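You operate a simulated robot arm through the tools that you are given. There is no shell and no other tool. Be economical: measure what you need, move in short steps, check, and stop when the job is done.

You are at the controls of a simulated two-armed robot. One attempt, no reset.

## Task
On the top of the test bench, fold the white cloth in half, so that its two long edges meet.

It is judged by the outcome, as a careful person would: the job done as asked, and still so three seconds after it is handed in. It fails if anything else is knocked over, pushed out of place, dropped, spilled or broken. Flat cloth is picked up by pressing the open fingertips on it (5 to 10 N) and closing them slowly along it; thin cloth reads only 2 to 8 mm in the jaws.

## Robot
Two 7-joint arms with two-finger parallel grippers on one trunk, on a base that drives. Base frame: it is fixed to the floor where the robot stands at the start and does not move with it; the origin is under the middle of the robot, x ahead of it, y to its left, z up; the surface under the hand at the start is at about z = 85. Readings come in cm, degrees, newtons and seconds.
The left shoulder is at the start at [7, 16.3, 99.9], the right one opposite. With the tool pointing down near the work surface each hand reaches from about 34 to 86 cm from the robot's upright axis, wherever it stands, measured 20 degrees to its own side. Places, roughly: top of the test bench [70, 80, 80]. Payload 3.43 kg a hand.
Tool frame (each hand has its own): the origin (TCP) lies between the finger pads and is the grasp point; the fingertips stand 3.4 cm ahead of it; z points along the fingers, y is the line along which they close. The gripper opens to 12.8 cm. The fingers are 2.4 cm wide and 1.2 cm thick; the gripper's body (4.8 by 13 cm) begins 9.6 cm behind the TCP.
Orientation is that of the tool frame in the base frame, as [roll, pitch, yaw] about the fixed x, y, z axes, in that order (R = Rz(yaw) Ry(pitch) Rx(roll)). With the fingers straight down and closing along the base's y, the tool's x points along the base's -x, its y along +y and its z along -z.

## Interface
- The arms move only by the tool play_rows. It takes "left_moves", "right_moves" or both (then of equal length, played together; a hand with none holds still); each is a list of rows, each a list of 7 numbers: the shift along the base's x, y, z in cm, then the turn, a rotation vector about the base's x, y, z in degrees, then the gripper command, from -1 (fully open) to 1 (shut), values between in proportion. In form: [[x, y, z, rx, ry, rz, grip], ...]. A call has 1 to 10 rows; each row is the pose to reach, as a shift and turn from the pose commanded when the call began. Rows are played at 5 a second. More than 5 cm and 8.6 degrees between two rows, or a gripper value outside its range, and nothing of the call is played. Where a pose cannot be reached the arm comes as near as it can. A force on the tool above 40 N (or 10 N above the force at the start of the call, whichever is more), or a blocked arm, ends the call early, and 0.2 s more pass. The fingers move at their own pace (about 15.3 cm/s each) and stop on an object; they squeeze with about 36 N. The grip force told is the motor's: it shows also when the fingers shut on nothing. Time passes only in rows, and 0.2 s behind the last, so rows that repeat a pose let the fingers close. The reply holds the time, the measured pose of the TCP, the force on the tool along the base axes, the opening and the grip force, in the units named above and with some noise, with the torque about the TCP (base axes, N m) and any sound that the robot's microphone picked up, and new pictures: "pictures" is both (left out), scene, wrist or none (wrist: the cameras of the hands that moved).
- Cameras (640 x 400 px; columns grow to the right, rows downward): "scene" is now at [13.57, 3.59, 123.25]; the picture's right is [0.38, -0.92, 0.00], its down [-0.48, -0.20, -0.85] and it looks along [0.79, 0.33, -0.52] (base axes); focal length 226 px, centre (320, 200). "left" rides on the left gripper at [7.6, 1.1, -16] in its tool frame; the picture's right is [-0.15, 0.99, 0.00], its down [-0.88, -0.13, -0.46] and it looks along [-0.45, -0.07, 0.89] (tool axes); focal length 234 px, centre (320, 200). "right" rides on the right gripper at [7.6, -1.1, -16] in its tool frame; the picture's right is [0.15, 0.99, 0.00], its down [-0.88, 0.13, -0.46] and it looks along [-0.45, 0.07, 0.89] (tool axes); focal length 234 px, centre (320, 200). There is no depth. A picture from a camera that has moved, and an enlarged one, comes with that camera's place and axes in the base frame and with its lens.
- raise_lower(by): slides the trunk up (or, below 0, down) by that many cm; the arms and the scene camera ride with it, the base frame stays. It gives what a move gives, with no picture.
- steer(legs): drives the robot by 1 to 6 legs, each [ahead, left, turn to the left] in cm, cm and degrees, along the robot's own axes; the way and the turn of a leg run together, so that a leg with both is an arc; at most 150 cm and 180 degrees a leg. The arms and the cameras ride along, it lands a little off, and it stops where it bumps. It gives what a move gives, and a new picture of the scene camera.
- pan_tilt(pan, tilt): turns the head with the scene camera to pan (to the left, within 86 degrees either way) and tilt (down, from -29 to 69), counted from straight ahead of the robot. It gives what a move gives, and a new picture of the scene camera.
- enlarge(camera, box): a new picture of the part [left, top, right, bottom] of that camera's present view, enlarged. No time passes.
- hand_in(): hands the job in; it is judged then, once.

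Go step by step. Nothing tells you exact positions but the pictures and the camera data: compare them with the known pose of the tool, close in by small moves and look again before you grip or let go. The budget is 120 turns and 260 pictures, counting those below and the enlarged ones. Unless the task says otherwise, let go and move clear before handing in, and close with one line.

The tools are called after "Call:" as name(argument=value, ...) on one line, values as JSON. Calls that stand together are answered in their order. play_rows: Moves the arms, as the interface text tells. Its arguments: {"type":"object","properties":{"left_moves":{"type":"array","items":{"type":"array","items":{"type":"number"}}},"right_moves":{"type":"array","items":{"type":"array","items":{"type":"number"}}},"pictures":{"type":"string","enum":["both","scene","wrist","none"]}},"required":[]} The other tools are called the same way: raise_lower (by) slides the trunk up or down; steer (legs) drives the base; pan_tilt (pan, tilt) turns the head that bears the scene camera; enlarge (camera, box) takes an enlarged picture of a part of a camera's view; hand_in () hands the job in.

At the start:

```text
clock: 0.0
left_eef_pos: [52.66, 51.2, 109.58]
left_tcp_rot: [180.0, 0.0, 179.9]
left_contact_force: [0.8, -0.3, 0.4]
left_torque: [0.03, 0.02, -0.02]
left_gripper_width: 12.83
left_grip_force: 0.0
right_eef_pos: [71.43, 0.28, 109.6]
right_tcp_rot: [-179.9, 0.0, -180.0]
right_contact_force: [-0.2, -0.3, 0.0]
right_torque: [-0.01, -0.01, -0.02]
right_gripper_width: 12.77
right_grip_force: 0.0
trunk travel left (down, up): [-47.9, 46.1]
robot x, y, heading: [0.09, -0.07, 0.0]
head pan, tilt: [22.6, 31.5]
```

scene: 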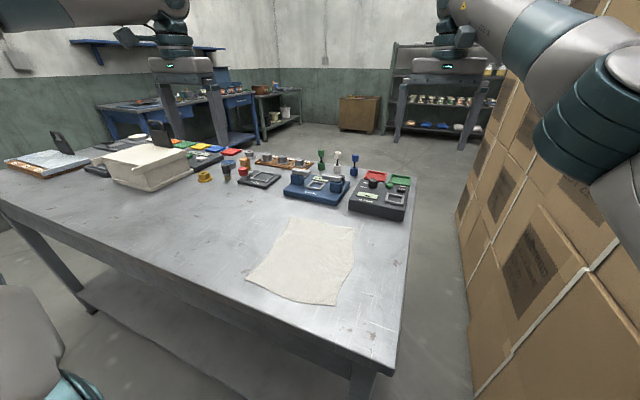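
right: 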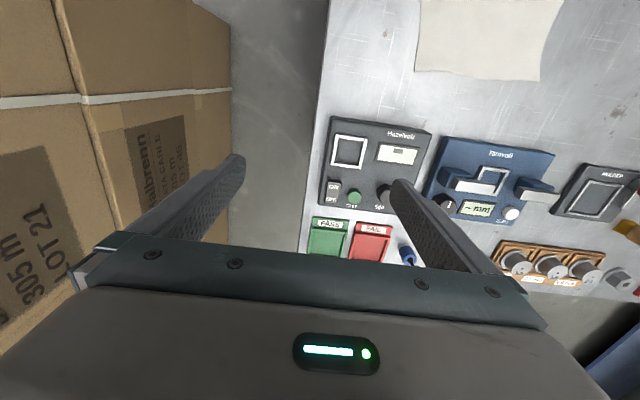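
left: 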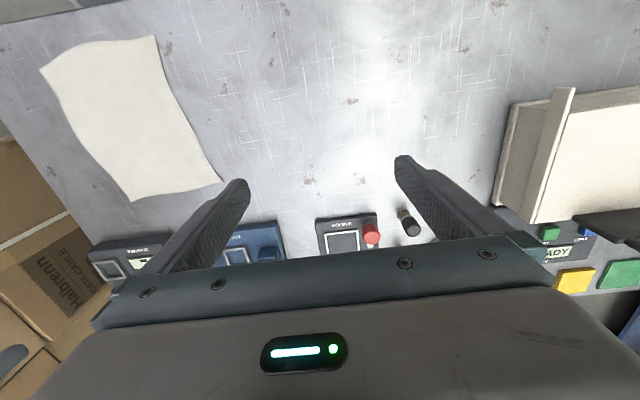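

The cloth lies on the bench with its long edges running roughly away from me. I put its corners near (59,32), (62,13), (38,10.5) and (36,29.5). I plan to fold the right edge onto the left, with the right hand on the far corner and the left hand on the near one. First I shift the base a little to the left for reach and look again.

Call:
steer(legs=[[0, 8, 0]])

Call:
pan_tilt(pan=12, tilt=48)

Call:
enlarge(camera="scene", box=[160, 80, 480, 280])

```text
clock: 1.1
left_eef_pos: [52.68, 59.53, 109.58]
left_tcp_rot: [179.9, 0.0, -179.9]
left_contact_force: [0.1, 0.8, -0.1]
left_torque: [-0.08, 0.02, -0.01]
left_gripper_width: 12.79
left_grip_force: 0.1
right_eef_pos: [71.26, 8.52, 109.49]
right_tcp_rot: [-179.9, -0.1, 180.0]
right_contact_force: [-0.8, 0.5, 0.5]
right_torque: [-0.05, -0.03, 0.01]
right_gripper_width: 12.78
right_grip_force: 0.1
trunk travel left (down, up): [-47.9, 46.1]
robot x, y, heading: [-0.14, 8.4, -0.1]
head pan, tilt: [22.6, 31.5]
camera scene: at [13.58, 11.92, 123.25], right [0.38, -0.92, 0.0], down [-0.48, -0.2, -0.85], along [0.79, 0.33, -0.52], focal length 226 px, centre (320, 200)
```

scene: 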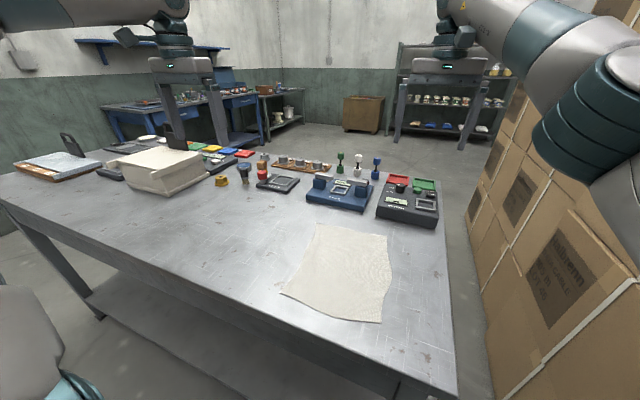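

```text
clock: 1.9
left_eef_pos: [52.67, 59.4, 109.62]
left_tcp_rot: [179.9, 0.0, -179.9]
left_contact_force: [0.2, -0.7, 0.1]
left_torque: [0.05, -0.05, -0.01]
left_gripper_width: 12.8
left_grip_force: 0.0
right_eef_pos: [71.32, 8.57, 109.54]
right_tcp_rot: [-179.9, 0.0, 180.0]
right_contact_force: [1.3, -0.7, 0.8]
right_torque: [0.0, -0.01, -0.02]
right_gripper_width: 12.79
right_grip_force: 0.1
trunk travel left (down, up): [-47.9, 46.1]
robot x, y, heading: [-0.36, 8.29, 0.1]
head pan, tilt: [12.0, 48.0]
camera scene: at [12.99, 9.99, 120.81], right [0.21, -0.98, 0.0], down [-0.73, -0.15, -0.67], along [0.65, 0.14, -0.74], focal length 226 px, centre (320, 200)
```

scene: 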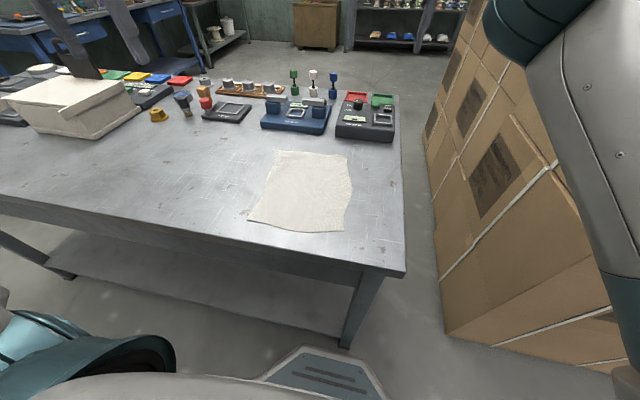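

```text
2.00 times, centred on (320, 180) of scene
camera zoom: at [12.99, 9.99, 120.81], right [0.21, -0.98, 0.0], down [-0.73, -0.15, -0.67], along [0.65, 0.14, -0.74], focal length 452 px, centre (320, 240)
```

zoom: 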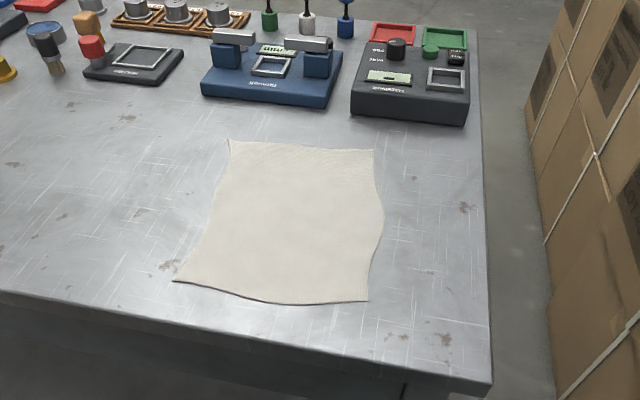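

The two views agree on the corners: A(59.7,32.6), B(61.4,13.2), C(37.7,10.8), D(36.2,29.9). I'll bring both hands above the right edge, turned 6° to line up with it and with the jaws partly closed.

Call:
play_rows(left_moves=[[-1.27, -4.72, 0, 0, 0, 0.6, -0.5], [-2.54, -9.44, 0, 0, 0, 1.2, 0], [-3.81, -14.16, 0, 0, 0, 1.8, 0.53], [-5.08, -18.88, 0, 0, 0, 2.4, 0.53], [-6.35, -23.6, 0, 0, 0, 3, 0.53], [-7.62, -28.32, 0, 0, 0, 3.6, 0.53], [-8.89, -33.04, 0, 0, 0, 4.2, 0.53], [-10.16, -37.76, 0, 0, 0, 4.8, 0.53], [-11.43, -42.48, 0, 0, 0, 5.4, 0.53], [-12.7, -47.2, 0, 0, 0, 6, 0.53]], right_moves=[[-1.18, 0.56, 0, 0, 0, 0.6, -0.5], [-2.36, 1.13, 0, 0, 0, 1.2, 0], [-3.54, 1.7, 0, 0, 0, 1.8, 0.53], [-4.72, 2.26, 0, 0, 0, 2.4, 0.53], [-5.9, 2.82, 0, 0, 0, 3, 0.53], [-7.08, 3.39, 0, 0, 0, 3.6, 0.53], [-8.26, 3.95, -3, 0, 0, 4.2, 0.53], [-9.44, 4.52, -6, 0, 0, 4.8, 0.53], [-10.62, 5.08, -9, 0, 0, 5.4, 0.53], [-11.8, 5.65, -12, 0, 0, 6, 0.53]])

```text
clock: 4.1
left_eef_pos: [42.65, 21.16, 109.81]
left_tcp_rot: [180.0, 0.1, -175.1]
left_contact_force: [-0.5, -0.6, 0.2]
left_torque: [0.0, 0.03, -0.02]
left_gripper_width: 3.03
left_grip_force: 0.2
left hand out of reach, approached as far as the arm can: row 9, 10
right_eef_pos: [59.57, 14.25, 97.66]
right_tcp_rot: [179.9, 0.0, -174.0]
right_contact_force: [0.1, -0.5, 0.8]
right_torque: [0.0, -0.01, 0.0]
right_gripper_width: 3.04
right_grip_force: 0.0
trunk travel left (down, up): [-47.9, 46.1]
robot x, y, heading: [0.17, 8.13, -0.1]
head pan, tilt: [12.0, 48.0]
camera scene: at [12.98, 9.97, 120.81], right [0.21, -0.98, 0.0], down [-0.73, -0.15, -0.67], along [0.65, 0.14, -0.74], focal length 226 px, centre (320, 200)
camera right: at [52.17, 12.37, 113.5], right [-0.25, 0.97, 0.0], down [0.86, 0.22, 0.46], along [0.44, 0.11, -0.89], focal length 234 px, centre (320, 200)
camera left: at [34.84, 21.67, 125.97], right [0.06, 1.0, 0.0], down [0.89, -0.05, 0.46], along [0.46, -0.03, -0.89], focal length 234 px, centre (320, 200)
```

scene: 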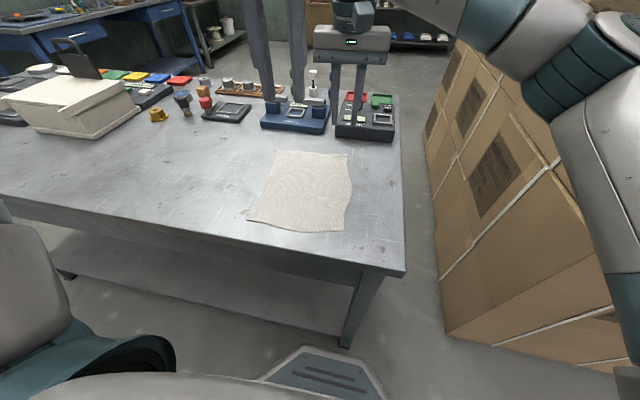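
right: 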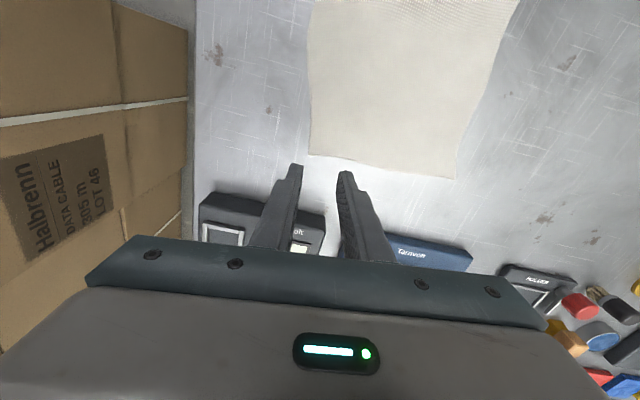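
left: 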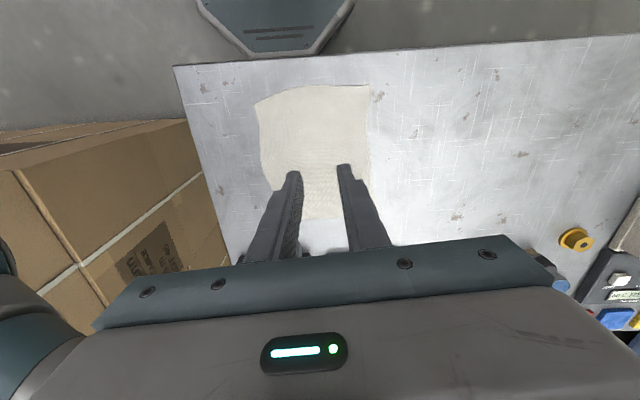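

The left hand cannot fold in that close to the body. I'll back the base off and move it left for more room.

Call:
steer(legs=[[-10, 8, 0]])

```text
clock: 5.3
left_eef_pos: [32.55, 28.8, 109.97]
left_tcp_rot: [-180.0, 0.0, -175.0]
left_contact_force: [-0.3, -0.4, 0.1]
left_torque: [0.02, -0.02, 0.02]
left_gripper_width: 3.01
left_grip_force: 0.1
right_eef_pos: [49.68, 21.99, 97.62]
right_tcp_rot: [180.0, 0.2, -174.0]
right_contact_force: [-0.2, 0.6, 0.2]
right_torque: [-0.01, -0.05, -0.01]
right_gripper_width: 3.01
right_grip_force: 0.0
trunk travel left (down, up): [-47.9, 46.1]
robot x, y, heading: [-9.83, 16.04, -0.2]
head pan, tilt: [12.0, 48.0]
camera scene: at [3.0, 17.72, 120.81], right [0.21, -0.98, 0.0], down [-0.73, -0.15, -0.67], along [0.65, 0.14, -0.74], focal length 226 px, centre (320, 200)
```

scene: 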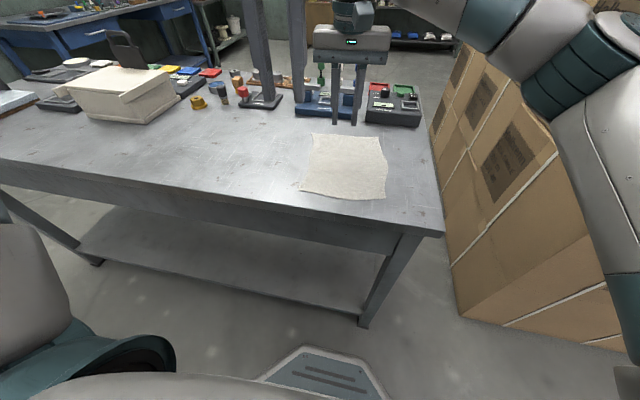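

Both hands now have room. The right hand goes out over the far corner and the left over the near one, staying above the cloth.

Call:
play_rows(left_moves=[[1.5, -3.3, 0, 0, 0, 0, 0.53], [3, -6.6, 0, 0, 0, 0, 0.53], [4.5, -10, -3, 0, 0, 0, 0.53], [6, -13.3, -7, 0, 0, 0, 0.53], [7.45, -16.6, -11, 0, 0, 1, 0.53], [7.45, -16.6, -14, 0, 0, 1, 0.53]], right_moves=[[2.2, -1.6, 0, 0, 0, 0, 0.53], [4.4, -3.2, 0, 0, 0, 0, 0.53], [6.6, -4.8, 0, 0, 0, 0, 0.53], [8.8, -6.4, 0, 0, 0, 0, 0.53], [9.8, -7.8, -1, 0, 0, 0, 0.53], [9.8, -7.8, -3, 0, 0, 0, 0.53]])

```text
refused: row 4 steps farther than a row can; nothing moved
```

Call:
play_rows(left_moves=[[1.4, -3.2, 0, 0, 0, 0, 0.53], [2.8, -6.4, 0, 0, 0, 0, 0.53], [4.2, -9.6, -2.5, 0, 0, 0, 0.53], [5.6, -12.8, -5, 0, 0, 0, 0.53], [7.0, -15.8, -8, 0, 0, 1, 0.53], [7.45, -16.6, -11, 0, 0, 1, 0.53], [7.45, -16.6, -14, 0, 0, 1, 0.53]], right_moves=[[2.2, -1.6, 0, 0, 0, 0, 0.53], [4.4, -3.2, 0, 0, 0, 0, 0.53], [6.6, -4.8, 0, 0, 0, 0, 0.53], [8.8, -6.4, 0, 0, 0, 0, 0.53], [9.8, -7.8, -1, 0, 0, 0, 0.53], [9.8, -7.8, -2, 0, 0, 0, 0.53], [9.8, -7.8, -3, 0, 0, 0, 0.53]])

```text
clock: 6.9
left_eef_pos: [35.51, 27.82, 100.54]
left_tcp_rot: [180.0, -0.1, -174.0]
left_contact_force: [-0.4, 0.4, 0.1]
left_torque: [0.03, -0.04, 0.04]
left_gripper_width: 3.03
left_grip_force: 0.1
left hand out of reach, approached as far as the arm can: row 1, 2, 3, 4, 5, 6, 7
right_eef_pos: [59.53, 14.08, 94.79]
right_tcp_rot: [179.9, 0.0, -174.1]
right_contact_force: [0.1, 0.4, -0.7]
right_torque: [0.01, 0.0, -0.02]
right_gripper_width: 2.98
right_grip_force: 0.1
trunk travel left (down, up): [-47.9, 46.1]
robot x, y, heading: [-9.72, 15.88, 0.1]
head pan, tilt: [12.0, 48.0]
camera scene: at [3.03, 17.66, 120.81], right [0.21, -0.98, 0.0], down [-0.73, -0.15, -0.67], along [0.65, 0.14, -0.74], focal length 226 px, centre (320, 200)
camera right: at [52.13, 12.15, 110.57], right [-0.25, 0.97, 0.0], down [0.86, 0.22, 0.46], along [0.44, 0.11, -0.89], focal length 234 px, centre (320, 200)
camera left: at [27.87, 28.24, 116.54], right [0.04, 1.0, 0.0], down [0.89, -0.04, 0.46], along [0.46, -0.02, -0.89], focal length 234 px, centre (320, 200)
```

scene: 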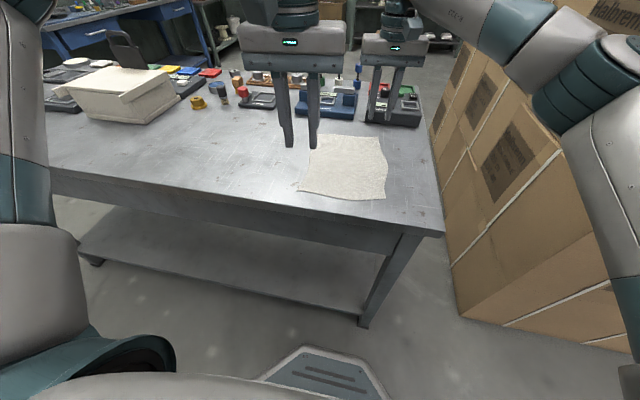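
right: 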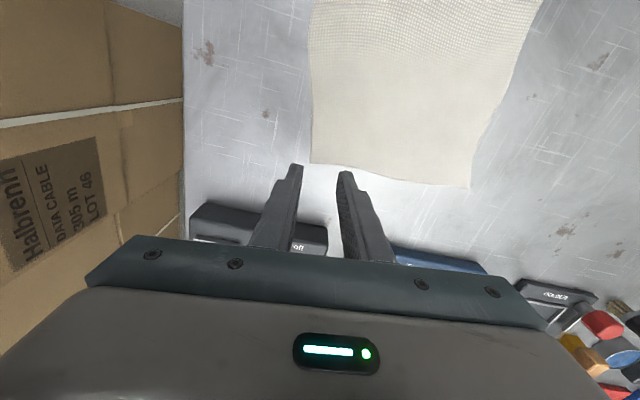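
left: 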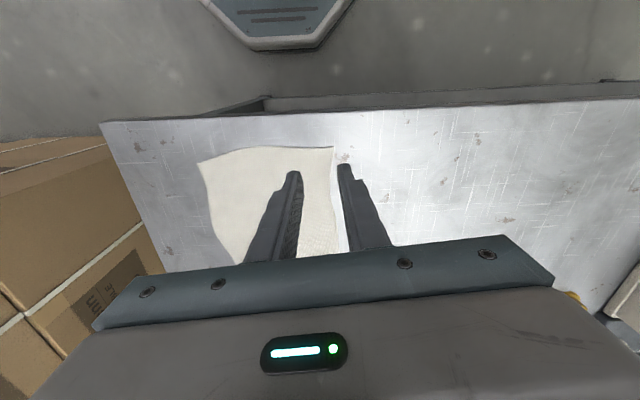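

The left arm will not cross to that side. I'll raise the trunk and restation the robot further left, turned about 40° to the right. Then the left hand works the far corners and the right hand the near ones.

Call:
raise_lower(by=12)

Call:
steer(legs=[[0, 46.6, 0], [0, 0, -40]])

```text
clock: 8.4
left_eef_pos: [35.48, 27.98, 112.44]
left_tcp_rot: [-180.0, 0.0, -174.1]
left_contact_force: [-0.2, 0.6, 0.5]
left_torque: [-0.05, -0.03, -0.03]
left_gripper_width: 2.99
left_grip_force: 0.0
right_eef_pos: [59.67, 14.13, 106.6]
right_tcp_rot: [180.0, -0.1, -174.0]
right_contact_force: [0.1, 0.2, -0.3]
right_torque: [-0.02, 0.0, -0.01]
right_gripper_width: 3.0
right_grip_force: 0.1
trunk travel left (down, up): [-59.9, 34.1]
robot x, y, heading: [-9.8, 15.8, -0.0]
head pan, tilt: [12.0, 48.0]
```

```text
clock: 10.4
left_eef_pos: [35.66, 55.65, 112.36]
left_tcp_rot: [-179.8, -0.2, -173.8]
left_contact_force: [0.3, 0.2, -0.4]
left_torque: [-0.08, -0.01, -0.01]
left_gripper_width: 3.02
left_grip_force: 0.1
right_eef_pos: [59.49, 42.0, 106.67]
right_tcp_rot: [-179.6, 0.0, -174.0]
right_contact_force: [0.0, 1.5, -0.9]
right_torque: [-0.09, 0.02, -0.02]
right_gripper_width: 3.03
right_grip_force: 0.2
trunk travel left (down, up): [-59.9, 34.1]
robot x, y, heading: [-10.12, 43.61, 0.2]
head pan, tilt: [12.0, 48.0]
stopped in leg 1: the robot was blocked; the commanded pose is now the measured one
camera scene: at [3.08, 45.38, 132.79], right [0.21, -0.98, 0.0], down [-0.73, -0.16, -0.67], along [0.65, 0.14, -0.74], focal length 226 px, centre (320, 200)
```

scene: 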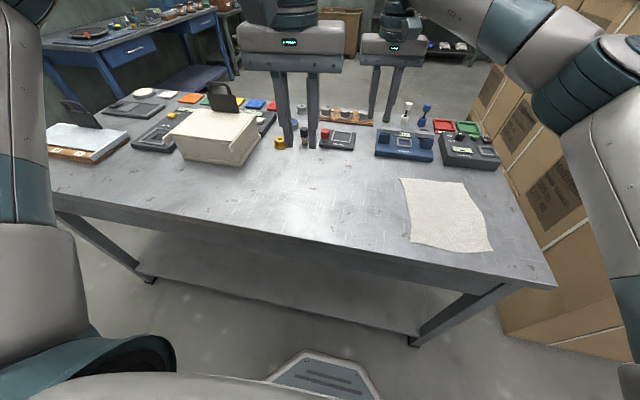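

The robot was blocked at y = 43.6. I'll look left to see what stopped it.

Call:
pan_tilt(pan=80, tilt=40)

Call:
pan_tilt(pan=45, tilt=50)

```text
clock: 11.8
left_eef_pos: [35.56, 55.0, 112.52]
left_tcp_rot: [-179.9, -0.1, -173.9]
left_contact_force: [0.0, -0.1, 0.2]
left_torque: [0.04, 0.02, -0.03]
left_gripper_width: 3.01
left_grip_force: 0.1
right_eef_pos: [59.53, 41.22, 106.68]
right_tcp_rot: [-179.9, 0.0, -173.9]
right_contact_force: [-0.6, 0.7, 0.3]
right_torque: [0.03, 0.01, 0.02]
right_gripper_width: 2.99
right_grip_force: 0.0
trunk travel left (down, up): [-59.9, 34.1]
robot x, y, heading: [-9.7, 43.3, 0.4]
head pan, tilt: [80.0, 40.0]
camera scene: at [-3.12, 51.51, 133.95], right [0.98, -0.17, 0.0], down [-0.11, -0.63, -0.77], along [0.13, 0.75, -0.64], focal length 226 px, centre (320, 200)
```

scene: 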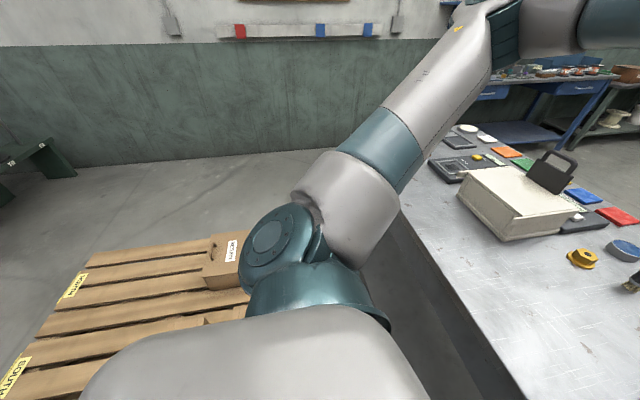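

```text
clock: 12.8
left_eef_pos: [35.56, 55.09, 112.47]
left_tcp_rot: [-179.9, -0.1, -173.9]
left_contact_force: [0.3, -0.3, 0.9]
left_torque: [-0.03, 0.01, -0.02]
left_gripper_width: 3.02
left_grip_force: 0.0
right_eef_pos: [59.66, 41.38, 106.68]
right_tcp_rot: [180.0, 0.0, -173.9]
right_contact_force: [-1.1, 1.2, -0.1]
right_torque: [0.0, -0.01, 0.03]
right_gripper_width: 3.02
right_grip_force: 0.1
trunk travel left (down, up): [-59.9, 34.1]
robot x, y, heading: [-9.94, 42.62, 0.0]
head pan, tilt: [45.0, 50.0]
camera scene: at [0.84, 48.59, 132.53], right [0.71, -0.71, 0.0], down [-0.54, -0.54, -0.64], along [0.45, 0.46, -0.77], focal length 226 px, centre (320, 200)
```

scene: 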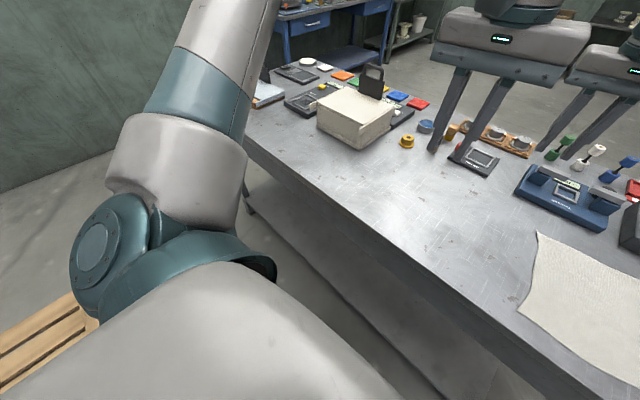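

There is a pallet on the floor behind and to the left. I'll pull off it slightly, move forward and look down at it before trying again.

Call:
steer(legs=[[0, -3, 0], [11, 0, 0]])

Call:
pan_tilt(pan=86, tilt=69)

```text
clock: 14.4
left_eef_pos: [46.39, 52.24, 112.5]
left_tcp_rot: [180.0, -0.2, -173.8]
left_contact_force: [-0.1, -0.1, 0.1]
left_torque: [0.01, -0.05, 0.01]
left_gripper_width: 3.0
left_grip_force: 0.1
right_eef_pos: [70.35, 38.66, 106.71]
right_tcp_rot: [-180.0, 0.0, -173.7]
right_contact_force: [-0.2, -0.9, -0.1]
right_torque: [0.03, 0.0, 0.0]
right_gripper_width: 2.98
right_grip_force: 0.0
trunk travel left (down, up): [-59.9, 34.1]
robot x, y, heading: [0.86, 39.95, 0.4]
head pan, tilt: [45.0, 50.0]
camera scene: at [11.52, 45.61, 132.54], right [0.71, -0.7, 0.0], down [-0.54, -0.54, -0.64], along [0.45, 0.46, -0.77], focal length 226 px, centre (320, 200)
```

scene: 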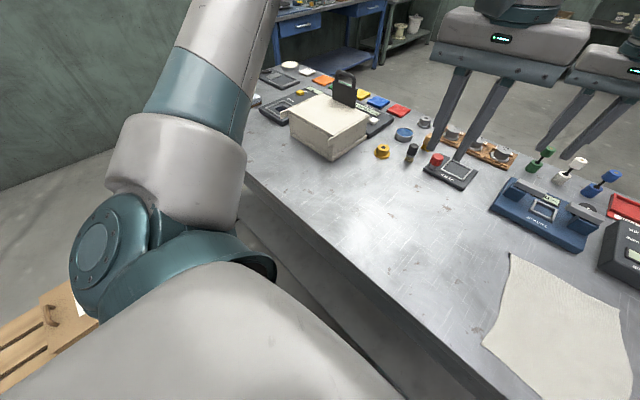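

```text
clock: 15.5
left_eef_pos: [46.26, 52.19, 112.38]
left_tcp_rot: [-180.0, -0.1, -173.7]
left_contact_force: [0.3, 0.1, -0.4]
left_torque: [0.01, 0.02, 0.02]
left_gripper_width: 2.99
left_grip_force: 0.0
right_eef_pos: [70.24, 38.61, 106.54]
right_tcp_rot: [-180.0, 0.0, -173.7]
right_contact_force: [0.4, 0.7, 0.1]
right_torque: [0.01, 0.01, 0.02]
right_gripper_width: 2.99
right_grip_force: 0.0
trunk travel left (down, up): [-59.9, 34.1]
robot x, y, heading: [0.65, 39.98, 0.4]
head pan, tilt: [85.9, 68.8]
camera scene: at [6.5, 45.79, 130.34], right [1.0, -0.07, 0.0], down [-0.06, -0.93, -0.36], along [0.02, 0.36, -0.93], focal length 226 px, centre (320, 200)
```

scene: 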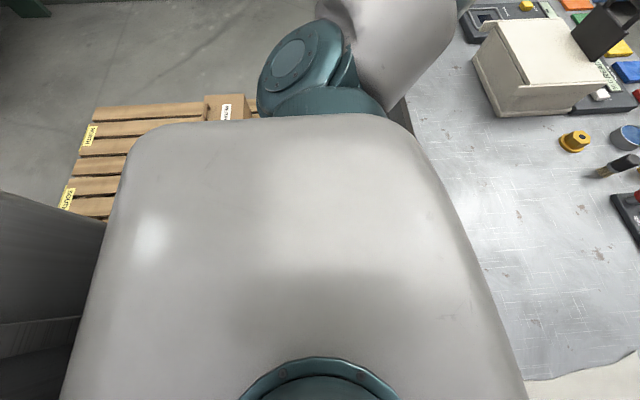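

I'd rather not bump the pallet again. First I'll test from here how far the right hand can reach across the midline, moving the left hand out of its way.

Call:
play_rows(left_moves=[[2, 4, 0, 0, 0, -1, 0.53], [4, 8, 0, 0, 0, -2, 0.53], [6, 12, 0, 0, 0, -3, 0.53], [8, 16, 0, 0, 0, -4, 0.53], [8, 16, 0, 0, 0, -5, 0.53], [8, 16, 0, 0, 0, -6, 0.53]], right_moves=[[-3.5, 0, -1, 0, 0, 0, 0.53], [-7, 0, -3, 0, 0, 0, 0.53], [-10.5, 0, -5, 0, 0, 0, 0.53], [-14, 1, -7, 0, 0, 0, 0.53], [-17.5, 3, -9, 0, 0, 0, 0.53], [-20, 5, -11, 0, 0, 0, 0.53]], pictures="none")

Call:
pan_tilt(pan=0, tilt=45)

```text
clock: 16.9
left_eef_pos: [54.23, 68.18, 112.55]
left_tcp_rot: [-179.9, 0.1, -179.7]
left_contact_force: [0.0, -0.2, -0.1]
left_torque: [-0.02, 0.05, -0.01]
left_gripper_width: 3.0
left_grip_force: 0.1
right_eef_pos: [50.38, 43.75, 95.44]
right_tcp_rot: [-179.9, 0.1, -173.7]
right_contact_force: [0.0, 0.0, 0.7]
right_torque: [-0.05, 0.02, 0.01]
right_gripper_width: 3.01
right_grip_force: 0.0
trunk travel left (down, up): [-59.9, 34.1]
robot x, y, heading: [0.6, 40.14, 0.4]
head pan, tilt: [85.9, 68.8]
```

```text
clock: 18.5
left_eef_pos: [54.21, 68.15, 112.61]
left_tcp_rot: [-179.9, -0.1, -179.8]
left_contact_force: [-0.7, -0.5, -0.1]
left_torque: [-0.03, -0.02, -0.01]
left_gripper_width: 3.0
left_grip_force: 0.1
right_eef_pos: [50.48, 43.73, 95.47]
right_tcp_rot: [179.9, 0.0, -173.7]
right_contact_force: [-0.2, -0.7, 0.0]
right_torque: [0.0, -0.01, 0.02]
right_gripper_width: 2.97
right_grip_force: 0.0
trunk travel left (down, up): [-59.9, 34.1]
robot x, y, heading: [0.34, 40.28, 0.3]
head pan, tilt: [0.0, 45.0]
camera scene: at [14.22, 40.24, 133.22], right [0.0, -1.0, 0.0], down [-0.71, 0.0, -0.71], along [0.71, 0.0, -0.71], focal length 226 px, centre (320, 200)
```

scene: 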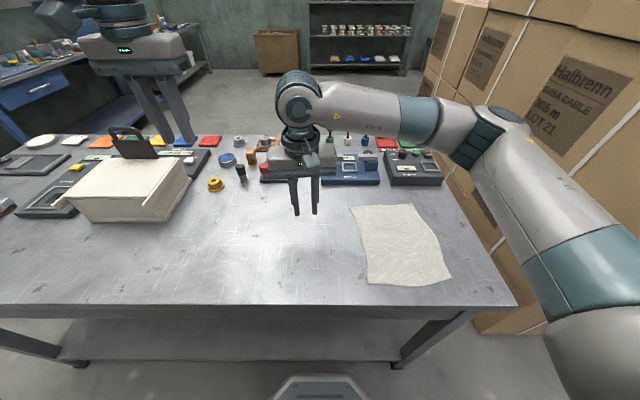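

With the trunk raised, the right hand crosses the midline well and its elbow stays out to the side. I'll stand at about (-8, 36) with a heading of -12°, clear of the pallet, with the left hand on the far corner and the right on the near one.

Call:
steer(legs=[[-8.3, -4.3, 0], [0, 0, -12.3]])

Call:
pan_tilt(pan=0, tilt=45)

```text
clock: 20.4
left_eef_pos: [50.57, 51.85, 112.53]
left_tcp_rot: [-179.9, -0.1, 168.1]
left_contact_force: [-0.1, -0.4, -0.3]
left_torque: [0.01, 0.01, -0.03]
left_gripper_width: 2.99
left_grip_force: 0.0
right_eef_pos: [41.87, 28.75, 95.4]
right_tcp_rot: [180.0, -0.1, 174.1]
right_contact_force: [-0.3, 0.1, -0.1]
right_torque: [0.0, -0.04, -0.04]
right_gripper_width: 2.98
right_grip_force: 0.0
trunk travel left (down, up): [-59.9, 34.1]
robot x, y, heading: [-7.59, 35.37, -11.9]
head pan, tilt: [0.0, 45.0]
camera scene: at [5.61, 33.04, 133.22], right [-0.21, -0.98, 0.0], down [-0.69, 0.15, -0.71], along [0.69, -0.15, -0.71], focal length 226 px, centre (320, 200)
```

scene: 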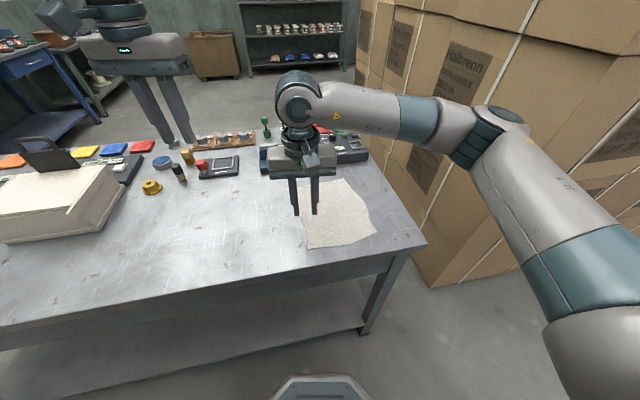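

```text
clock: 21.0
left_eef_pos: [50.54, 51.85, 112.64]
left_tcp_rot: [-179.9, -0.1, 168.1]
left_contact_force: [-0.4, -0.1, -0.3]
left_torque: [-0.01, -0.02, -0.01]
left_gripper_width: 3.03
left_grip_force: 0.0
right_eef_pos: [41.73, 28.74, 95.53]
right_tcp_rot: [180.0, 0.0, 174.1]
right_contact_force: [-0.4, -0.3, -0.2]
right_torque: [0.0, 0.03, 0.01]
right_gripper_width: 2.98
right_grip_force: 0.1
trunk travel left (down, up): [-59.9, 34.1]
robot x, y, heading: [-7.64, 36.09, -12.2]
head pan, tilt: [0.0, 45.0]
camera scene: at [5.61, 33.05, 133.22], right [-0.21, -0.98, 0.0], down [-0.69, 0.15, -0.71], along [0.69, -0.15, -0.71], focal length 226 px, centre (320, 200)
```

scene: 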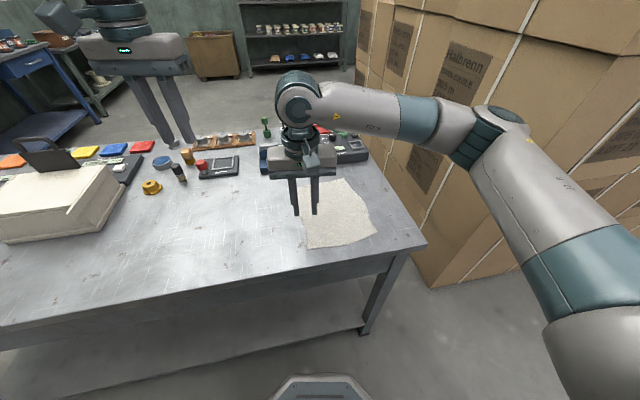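

Everything is clear. I'll move both hands above the right edge: left hand at about (59.5, 14.2), right hand at about (40, 12.2).

Call:
play_rows(left_moves=[[2, -3.5, 0, 0, 0, 2, 0.53], [4, -7, 0, 0, 0, 4, 0.53], [6, -11, 0, 0, 0, 6, 0.53], [7.5, -15, 0, 0, 0, 8, 0.53], [9, -19, 0, 0, 0, 10, 0.53], [9, -23, 0, 0, 0, 12, 0.53], [9, -27, -2, 0, 0, 14, 0.53], [9, -31, -5, 0, 0, 16, 0.53], [9, -34.5, -8, 0, 0, 18, 0.53], [9, -37.6, -11, 0, 0, 18, 0.53]], right_moves=[[-0.4, -3.5, 0, 0, 0, 2, 0.53], [-0.8, -7, 0, 0, 0, 4, 0.53], [-1.2, -11, 0, 0, 0, 6, 0.53], [-1.6, -14, 0, 0, 0, 8, 0.53], [-1.7, -16.5, 0, 0, 0, 10, 0.53], [-1.7, -16.5, 0, 0, 0, 12, 0.53], [-1.7, -16.5, 0, 0, 0, 12, 0.53], [-1.7, -16.5, 0, 0, 0, 12, 0.53], [-1.7, -16.5, 0, 0, 0, 12, 0.53], [-1.7, -16.5, 0, 0, 0, 12, 0.53]])

```text
clock: 23.2
left_eef_pos: [52.05, 38.78, 107.95]
left_tcp_rot: [-179.9, -0.1, -173.9]
left_contact_force: [-0.3, -0.2, 0.6]
left_torque: [0.0, -0.03, 0.01]
left_gripper_width: 3.0
left_grip_force: 0.0
left hand out of reach, approached as far as the arm can: row 3, 4, 5, 6, 7, 8, 9, 10
right_eef_pos: [39.88, 12.44, 95.53]
right_tcp_rot: [-180.0, 0.0, -173.9]
right_contact_force: [0.2, 0.5, -0.1]
right_torque: [-0.02, -0.02, -0.03]
right_gripper_width: 2.99
right_grip_force: 0.0
trunk travel left (down, up): [-59.9, 34.1]
robot x, y, heading: [-7.67, 35.82, -12.0]
head pan, tilt: [0.0, 45.0]
camera scene: at [5.62, 33.08, 133.22], right [-0.21, -0.98, 0.0], down [-0.69, 0.15, -0.71], along [0.69, -0.15, -0.71], focal length 226 px, centre (320, 200)
camera right: at [32.5, 10.48, 111.4], right [-0.25, 0.97, 0.0], down [0.86, 0.22, 0.46], along [0.44, 0.11, -0.89], focal length 234 px, centre (320, 200)
camera left: at [44.35, 39.1, 124.01], right [0.04, 1.0, 0.0], down [0.89, -0.03, 0.46], along [0.45, -0.02, -0.89], focal length 234 px, centre (320, 200)
```

scene: 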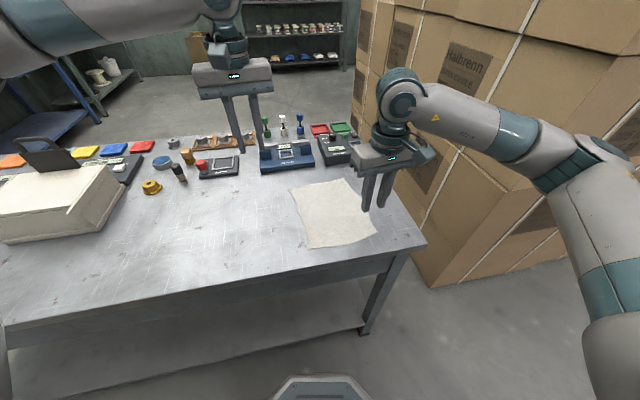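
right: 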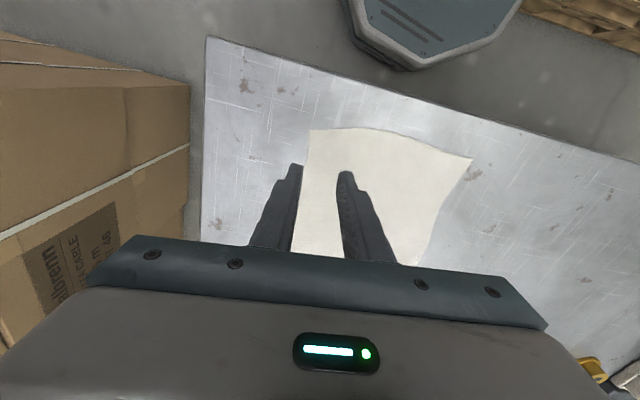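
left: 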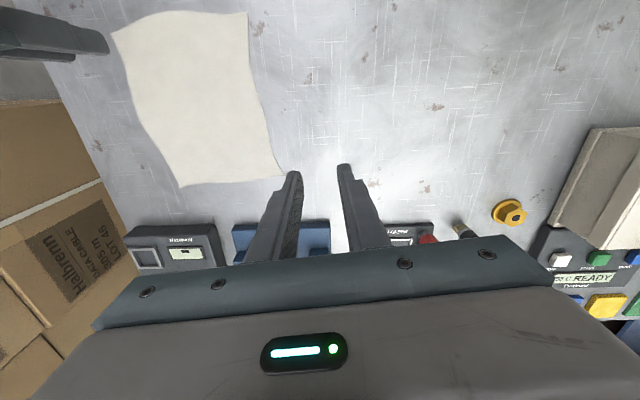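

The left arm sticks about 15 cm left of the midline, probably from the wrist turn. I'll turn that wrist back and see whether it then gets to its target.

Call:
play_rows(left_moves=[[0, 0, 0, 0, 0, -6, 0.53], [0, 0, 0, 0, 0, -12, 0.53], [0, 0, 0, 0, 0, -18, 0.53], [0, 0, 0, 0, 0, -24, 0.53], [0, 0, 0, 0, 0, -30, 0.53], [0, 0, 0, 0, 0, -30, 0.53]], pictures="none")

```text
clock: 24.6
left_eef_pos: [52.2, 38.79, 107.73]
left_tcp_rot: [-179.7, -0.1, 156.0]
left_contact_force: [0.4, -0.2, -0.1]
left_torque: [-0.02, -0.01, 0.04]
left_gripper_width: 3.02
left_grip_force: 0.2
right_eef_pos: [39.92, 12.46, 95.54]
right_tcp_rot: [180.0, 0.1, -173.9]
right_contact_force: [0.9, -0.2, 0.5]
right_torque: [-0.01, -0.01, 0.01]
right_gripper_width: 3.02
right_grip_force: 0.1
trunk travel left (down, up): [-59.9, 34.1]
robot x, y, heading: [-7.26, 35.55, -12.1]
head pan, tilt: [0.0, 45.0]
```

Call:
play_rows(left_moves=[[1, -4, -1, 0, 0, 0, 0.53], [2, -8, -2, 0, 0, 0, 0.53], [3.3, -12, -3, 0, 0, 0, 0.53], [4.6, -16, -4, 0, 0, 0, 0.53], [6, -20, -6, 0, 0, 0, 0.53], [7.4, -24.4, -8, 0, 0, 0, 0.53]], pictures="scene")

```text
refused: row 6 steps farther than a row can; nothing moved
```

Call:
play_rows(left_moves=[[1, -4, -1, 0, 0, 0, 0.53], [2, -8, -2, 0, 0, 0, 0.53], [3.3, -12, -3, 0, 0, 0, 0.53], [4.6, -16, -4, 0, 0, 0, 0.53], [6, -20, -6, 0, 0, 0, 0.53], [7, -22.5, -8, 0, 0, 0, 0.53], [7.4, -24.4, -10, 0, 0, 0, 0.53]], pictures="scene")

```text
clock: 26.2
left_eef_pos: [52.77, 38.47, 101.21]
left_tcp_rot: [-179.9, -0.1, 156.0]
left_contact_force: [0.4, -0.2, 0.3]
left_torque: [-0.01, 0.0, 0.02]
left_gripper_width: 3.02
left_grip_force: 0.1
left hand out of reach, approached as far as the arm can: row 1, 2, 3, 4, 5, 6, 7
right_eef_pos: [39.95, 12.42, 95.51]
right_tcp_rot: [-179.9, 0.0, -173.9]
right_contact_force: [-0.1, -0.3, 0.0]
right_torque: [-0.01, -0.02, -0.01]
right_gripper_width: 3.02
right_grip_force: 0.0
trunk travel left (down, up): [-59.9, 34.1]
robot x, y, heading: [-7.58, 35.31, -11.9]
head pan, tilt: [0.0, 45.0]
camera scene: at [5.59, 33.06, 133.23], right [-0.21, -0.98, 0.0], down [-0.69, 0.15, -0.71], along [0.69, -0.15, -0.71], focal length 226 px, centre (320, 200)
```

scene: 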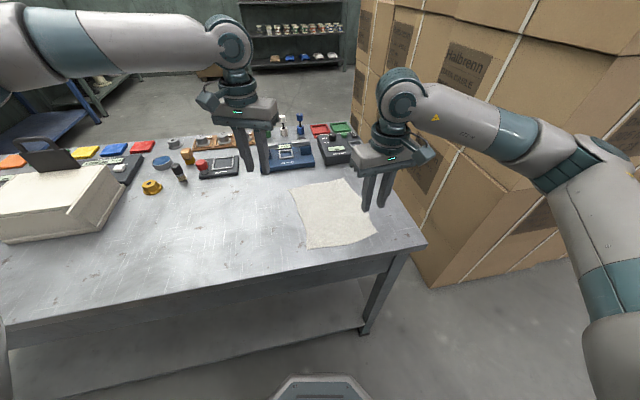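

The shoulder seems to be at a limit when the arm is folded in this close. I'll reach further out first, higher up, and then come across.

Call:
play_rows(left_moves=[[1, 0, 4, 0, 0, 0, 0.53], [3, 0, 8, 0, 0, 0, 0.53], [7, -1, 9, 0, 0, 0, 0.53], [11, -2, 9, 0, 0, 0, 0.53], [15, -3, 9, 0, 0, 0, 0.53], [14, -7, 9, 0, 0, 0, 0.53], [13, -11, 9, 0, 0, 0, 0.53], [12, -15, 9, 0, 0, 0, 0.53], [11, -19, 9, 0, 0, 0, 0.53], [10, -23, 9, 0, 0, 0, 0.53]], pictures="scene")

```text
clock: 28.4
left_eef_pos: [55.81, 40.05, 108.07]
left_tcp_rot: [-179.8, 0.0, 156.1]
left_contact_force: [-0.2, 0.1, 0.4]
left_torque: [0.0, -0.01, 0.0]
left_gripper_width: 3.02
left_grip_force: 0.0
left hand out of reach, approached as far as the arm can: row 2, 3, 4, 5, 6, 7, 8, 9, 10
right_eef_pos: [40.01, 12.38, 95.66]
right_tcp_rot: [-179.9, 0.0, -173.9]
right_contact_force: [0.2, -0.4, -0.7]
right_torque: [0.0, 0.02, 0.0]
right_gripper_width: 3.01
right_grip_force: 0.1
trunk travel left (down, up): [-59.9, 34.1]
robot x, y, heading: [-7.4, 35.4, -12.1]
head pan, tilt: [0.0, 45.0]
camera scene: at [5.6, 33.06, 133.22], right [-0.21, -0.98, 0.0], down [-0.69, 0.15, -0.71], along [0.69, -0.15, -0.71], focal length 226 px, centre (320, 200)
```

scene: 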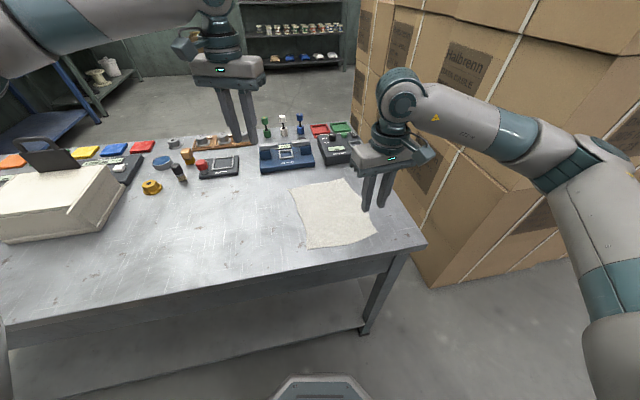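

Call:
play_rows(left_moves=[[1, 4, 0, 0, 0, 0, 0.53], [2, 8, 0, 0, 0, 0, 0.53], [3, 12, 1, 0, 0, 0, 0.53], [4, 16, 2, 0, 0, 0, 0.53], [8.5, 16, 2, 0, 0, 0, 0.53], [13, 15, 2, 0, 0, 0, 0.53], [13, 11, 2, 0, 0, 0, 0.53], [13, 7, 2, 0, 0, 0, 0.53], [13, 3, 2, 0, 0, 0, 0.53], [13, -1, 2, 0, 0, 0, 0.53]], pictures="scene")

```text
clock: 30.6
left_eef_pos: [63.57, 44.71, 107.97]
left_tcp_rot: [-179.9, 0.1, 156.1]
left_contact_force: [0.3, -0.6, 0.5]
left_torque: [0.03, 0.01, 0.0]
left_gripper_width: 3.01
left_grip_force: 0.1
left hand out of reach, approached as far as the arm can: row 8, 9, 10
right_eef_pos: [39.84, 12.37, 95.55]
right_tcp_rot: [-180.0, 0.1, -173.9]
right_contact_force: [-0.5, 0.6, 0.0]
right_torque: [-0.02, -0.06, -0.02]
right_gripper_width: 3.04
right_grip_force: 0.0
trunk travel left (down, up): [-59.9, 34.1]
robot x, y, heading: [-7.63, 35.85, -11.6]
head pan, tilt: [0.0, 45.0]
camera scene: at [5.57, 33.01, 133.22], right [-0.21, -0.98, 0.0], down [-0.69, 0.15, -0.71], along [0.69, -0.15, -0.71], focal length 226 px, centre (320, 200)
```

scene: 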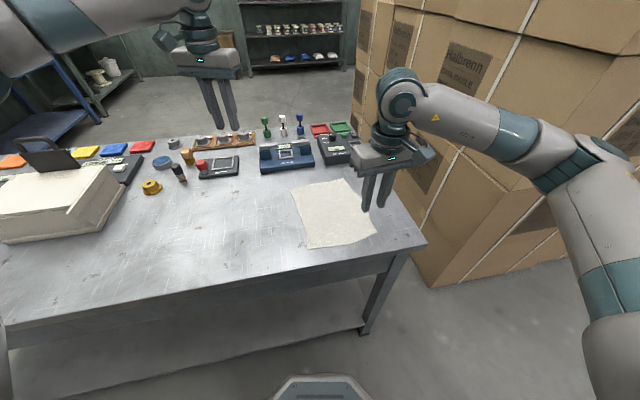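

The left arm only works more than about 17° to its own side. I'll test two things at once: whether raising the left hand high frees it, and how far the right hand reaches across the midline.

Call:
play_rows(left_moves=[[-3, 3, 2, 0, 0, 0, 0.53], [-6, 5, 5, 0, 0, 0, 0.53], [-8, 5, 9, 0, 0, 0, 0.53], [-8, 5, 13.5, 0, 0, 0, 0.53], [-8, 5, 18, 0, 0, 0, 0.53], [-8, 5, 22, 0, 0, 0, 0.53], [-8, 1, 24, 0, 0, 0, 0.53], [-8, -3, 24, 0, 0, 0, 0.53], [-8, -7.5, 24, 0, 0, 0, 0.53], [-8, -12, 24, 0, 0, 0, 0.53]], right_moves=[[0, 0, 3, 0, 0, 0, 0.53], [0, 0, 6, 0, 0, 0, 0.53], [3, 2, 8, 0, 0, 0, 0.53], [6, 4, 9, 0, 0, 0, 0.53], [9.5, 6.5, 9, 0, 0, 0, 0.53], [13, 9, 9, 0, 0, 0, 0.53], [16.5, 12, 9, 0, 0, 0, 0.53], [20, 15, 9, 0, 0, 0, 0.53], [23, 18, 9, 0, 0, 0, 0.53], [25.4, 20, 9, 0, 0, 0, 0.53]], pictures="scene")

```text
clock: 32.8
left_eef_pos: [50.79, 45.26, 127.32]
left_tcp_rot: [-179.6, 0.1, 156.2]
left_contact_force: [0.5, -0.3, -0.6]
left_torque: [-0.05, 0.0, -0.02]
left_gripper_width: 3.02
left_grip_force: 0.1
left hand out of reach, approached as far as the arm can: row 6, 7, 8, 9, 10
right_eef_pos: [65.72, 32.41, 104.21]
right_tcp_rot: [-179.8, 0.0, -173.8]
right_contact_force: [-0.1, 0.0, 0.5]
right_torque: [-0.02, -0.01, 0.03]
right_gripper_width: 2.99
right_grip_force: 0.0
trunk travel left (down, up): [-59.9, 34.1]
robot x, y, heading: [-7.71, 35.68, -11.9]
head pan, tilt: [0.0, 45.0]
camera scene: at [5.64, 33.31, 133.22], right [-0.21, -0.98, 0.0], down [-0.69, 0.15, -0.71], along [0.69, -0.15, -0.71], focal length 226 px, centre (320, 200)
```

scene: 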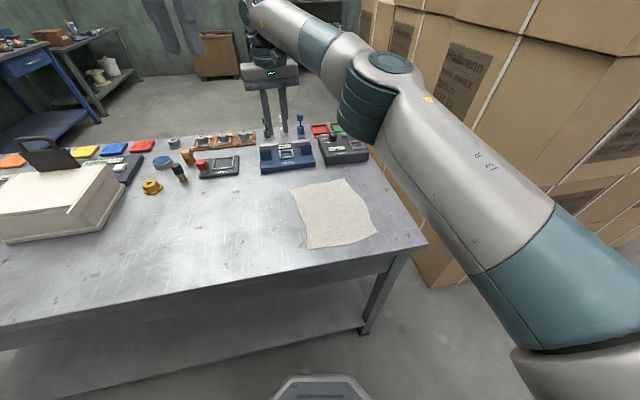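

The right arm reaches across well, but the left does not. New plan: stand square at about (-4, -4), with the left hand on the near corner in its own sector and the right on the far corner. Then I can carry the edge over partly by driving sideways.

Call:
steer(legs=[[0, 0, 12], [3.7, -20, 0], [0, -19.5, 0]])

```text
clock: 36.4
left_eef_pos: [51.07, 17.23, 127.42]
left_tcp_rot: [-179.8, 0.2, 167.4]
left_contact_force: [0.3, -0.9, -0.2]
left_torque: [-0.03, 0.05, 0.02]
left_gripper_width: 3.01
left_grip_force: 0.1
right_eef_pos: [68.25, 7.63, 104.28]
right_tcp_rot: [-179.9, 0.0, -162.6]
right_contact_force: [-0.4, -0.4, 1.0]
right_torque: [-0.05, 0.03, -0.01]
right_gripper_width: 3.02
right_grip_force: 0.0
trunk travel left (down, up): [-59.9, 34.1]
robot x, y, heading: [-4.45, -3.72, -0.8]
head pan, tilt: [0.0, 45.0]
camera scene: at [9.14, -3.45, 133.22], right [-0.01, -1.0, 0.0], down [-0.71, 0.01, -0.71], along [0.71, -0.01, -0.71], focal length 226 px, centre (320, 200)
```

scene: 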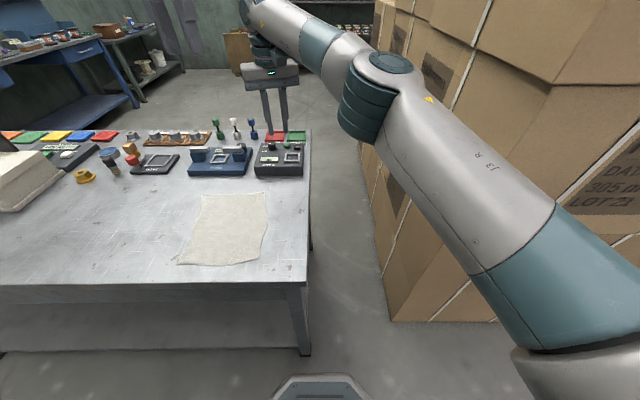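

Call:
play_rows(left_moves=[[-1.6, -0.7, -4, 0, 0, 2, 0.53], [-3.2, -1.4, -8, 0, 0, 4, 0.53], [-4.8, -2.1, -12, 0, 0, 6, 0.53], [-6.4, -2.8, -16, 0, 0, 9, 0.53], [-8, -3.5, -20, 0, 0, 12, 0.53], [-9.6, -4.2, -24, 0, 0, 15, 0.53], [-11, -5, -28, 0, 0, 18.6, 0.53], [-11, -5, -31, 0, 0, 18.6, 0.53]], right_moves=[[-2, 1.5, 0, 0, 0, -2, 0.53], [-4, 3, 0, 0, 0, -4, 0.53], [-6, 4.5, 0, 0, 0, -6, 0.53], [-8, 6, 0, 0, 0, -8, 0.53], [-8.75, 6.6, -2, 0, 0, -10, 0.53], [-8.75, 6.6, -4, 0, 0, -11.4, 0.53], [-8.75, 6.6, -6, 0, 0, -11.4, 0.53], [-8.75, 6.6, -8, 0, 0, -11.4, 0.53]])

```text
clock: 38.1
left_eef_pos: [40.15, 12.45, 96.28]
left_tcp_rot: [-179.8, 0.0, -173.9]
left_contact_force: [1.2, 0.8, 0.8]
left_torque: [-0.01, -0.04, 0.03]
left_gripper_width: 3.02
left_grip_force: 0.0
right_eef_pos: [59.73, 13.95, 96.32]
right_tcp_rot: [179.9, -0.1, -173.9]
right_contact_force: [-0.1, 0.6, -0.2]
right_torque: [0.01, 0.03, 0.02]
right_gripper_width: 3.0
right_grip_force: 0.0
trunk travel left (down, up): [-59.9, 34.1]
robot x, y, heading: [-4.67, -3.35, -0.7]
head pan, tilt: [0.0, 45.0]
camera scene: at [9.3, -3.43, 133.21], right [-0.01, -1.0, 0.0], down [-0.71, 0.01, -0.71], along [0.71, -0.01, -0.71], focal length 226 px, centre (320, 200)
camera right: at [52.27, 12.03, 112.21], right [-0.25, 0.97, 0.0], down [0.86, 0.22, 0.46], along [0.44, 0.11, -0.89], focal length 234 px, centre (320, 200)
camera left: at [32.47, 12.91, 112.34], right [0.04, 1.0, 0.0], down [0.89, -0.03, 0.46], along [0.46, -0.02, -0.89], focal length 234 px, centre (320, 200)
```

scene: 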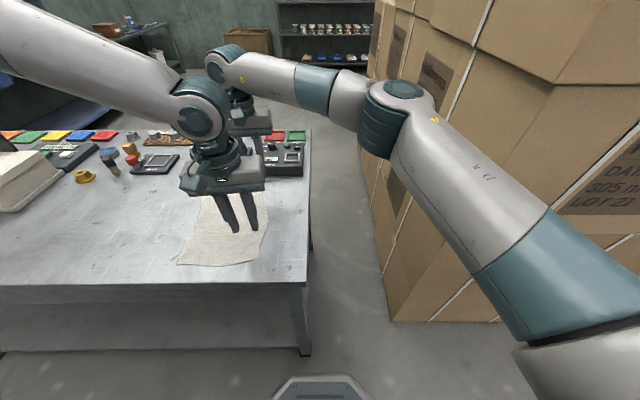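
right: 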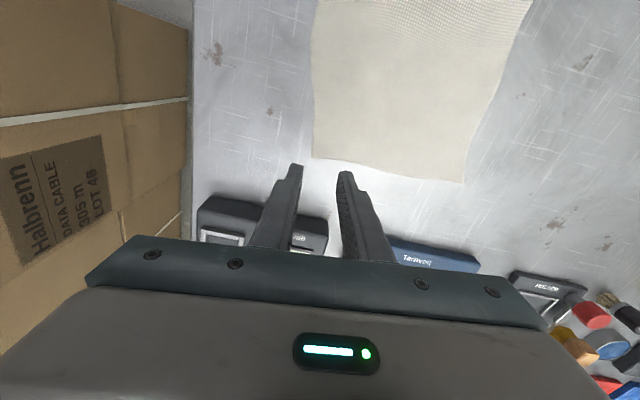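
left: 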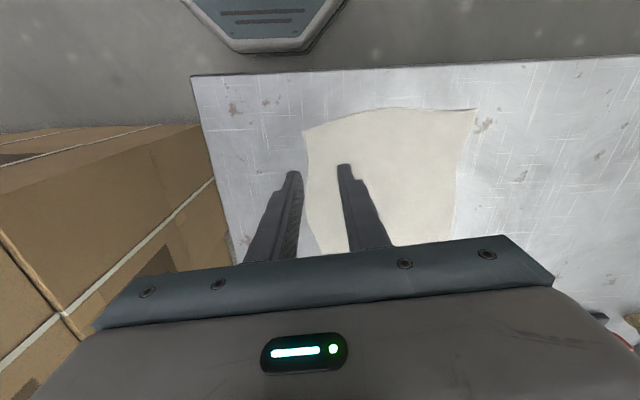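

Both hands reach now. The close views put the edge at y≈10.95 at x=40 and y≈12.3 at x=57.5. I'll line the right hand up and lower both to just above the table.

Call:
play_rows(left_moves=[[0, 0, -2, 0, 0, 0, 0.53], [0, 0, -4, 0, 0, 0, 0.53], [0, 0, -6, 0, 0, 0, 0.53], [0, 0, -6.8, 0, 0, 0, 0.53]], right_moves=[[-1.2, -0.1, -2, 0, 0, 0, 0.53], [-2.2, -0.1, -4, 0, 0, 0, 0.53], [-2.2, -0.1, -6, 0, 0, 0, 0.53], [-2.2, -0.1, -6.8, 0, 0, 0, 0.53]], pictures="wrist")

```text
clock: 39.1
left_eef_pos: [39.77, 12.17, 89.59]
left_tcp_rot: [-179.8, 0.2, -174.0]
left_contact_force: [-0.1, -1.0, 0.2]
left_torque: [-0.01, 0.01, 0.01]
left_gripper_width: 3.0
left_grip_force: 0.2
right_eef_pos: [57.31, 13.9, 89.59]
right_tcp_rot: [180.0, 0.0, -174.0]
right_contact_force: [0.0, 0.1, -0.6]
right_torque: [-0.04, 0.03, -0.01]
right_gripper_width: 2.99
right_grip_force: 0.0
trunk travel left (down, up): [-59.9, 34.1]
robot x, y, heading: [-4.12, -3.32, -0.8]
head pan, tilt: [0.0, 45.0]
camera right: at [49.85, 11.96, 105.54], right [-0.25, 0.97, 0.0], down [0.86, 0.22, 0.46], along [0.44, 0.11, -0.89], focal length 234 px, centre (320, 200)
camera left: at [32.15, 12.71, 105.73], right [0.04, 1.0, 0.0], down [0.89, -0.04, 0.46], along [0.46, -0.02, -0.89], focal length 234 px, centre (320, 200)
```

right: 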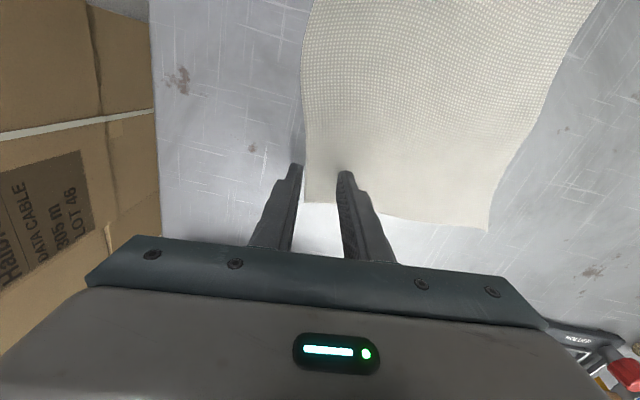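
left: 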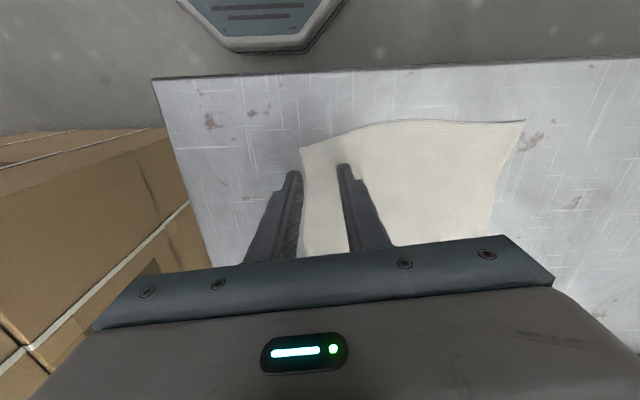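

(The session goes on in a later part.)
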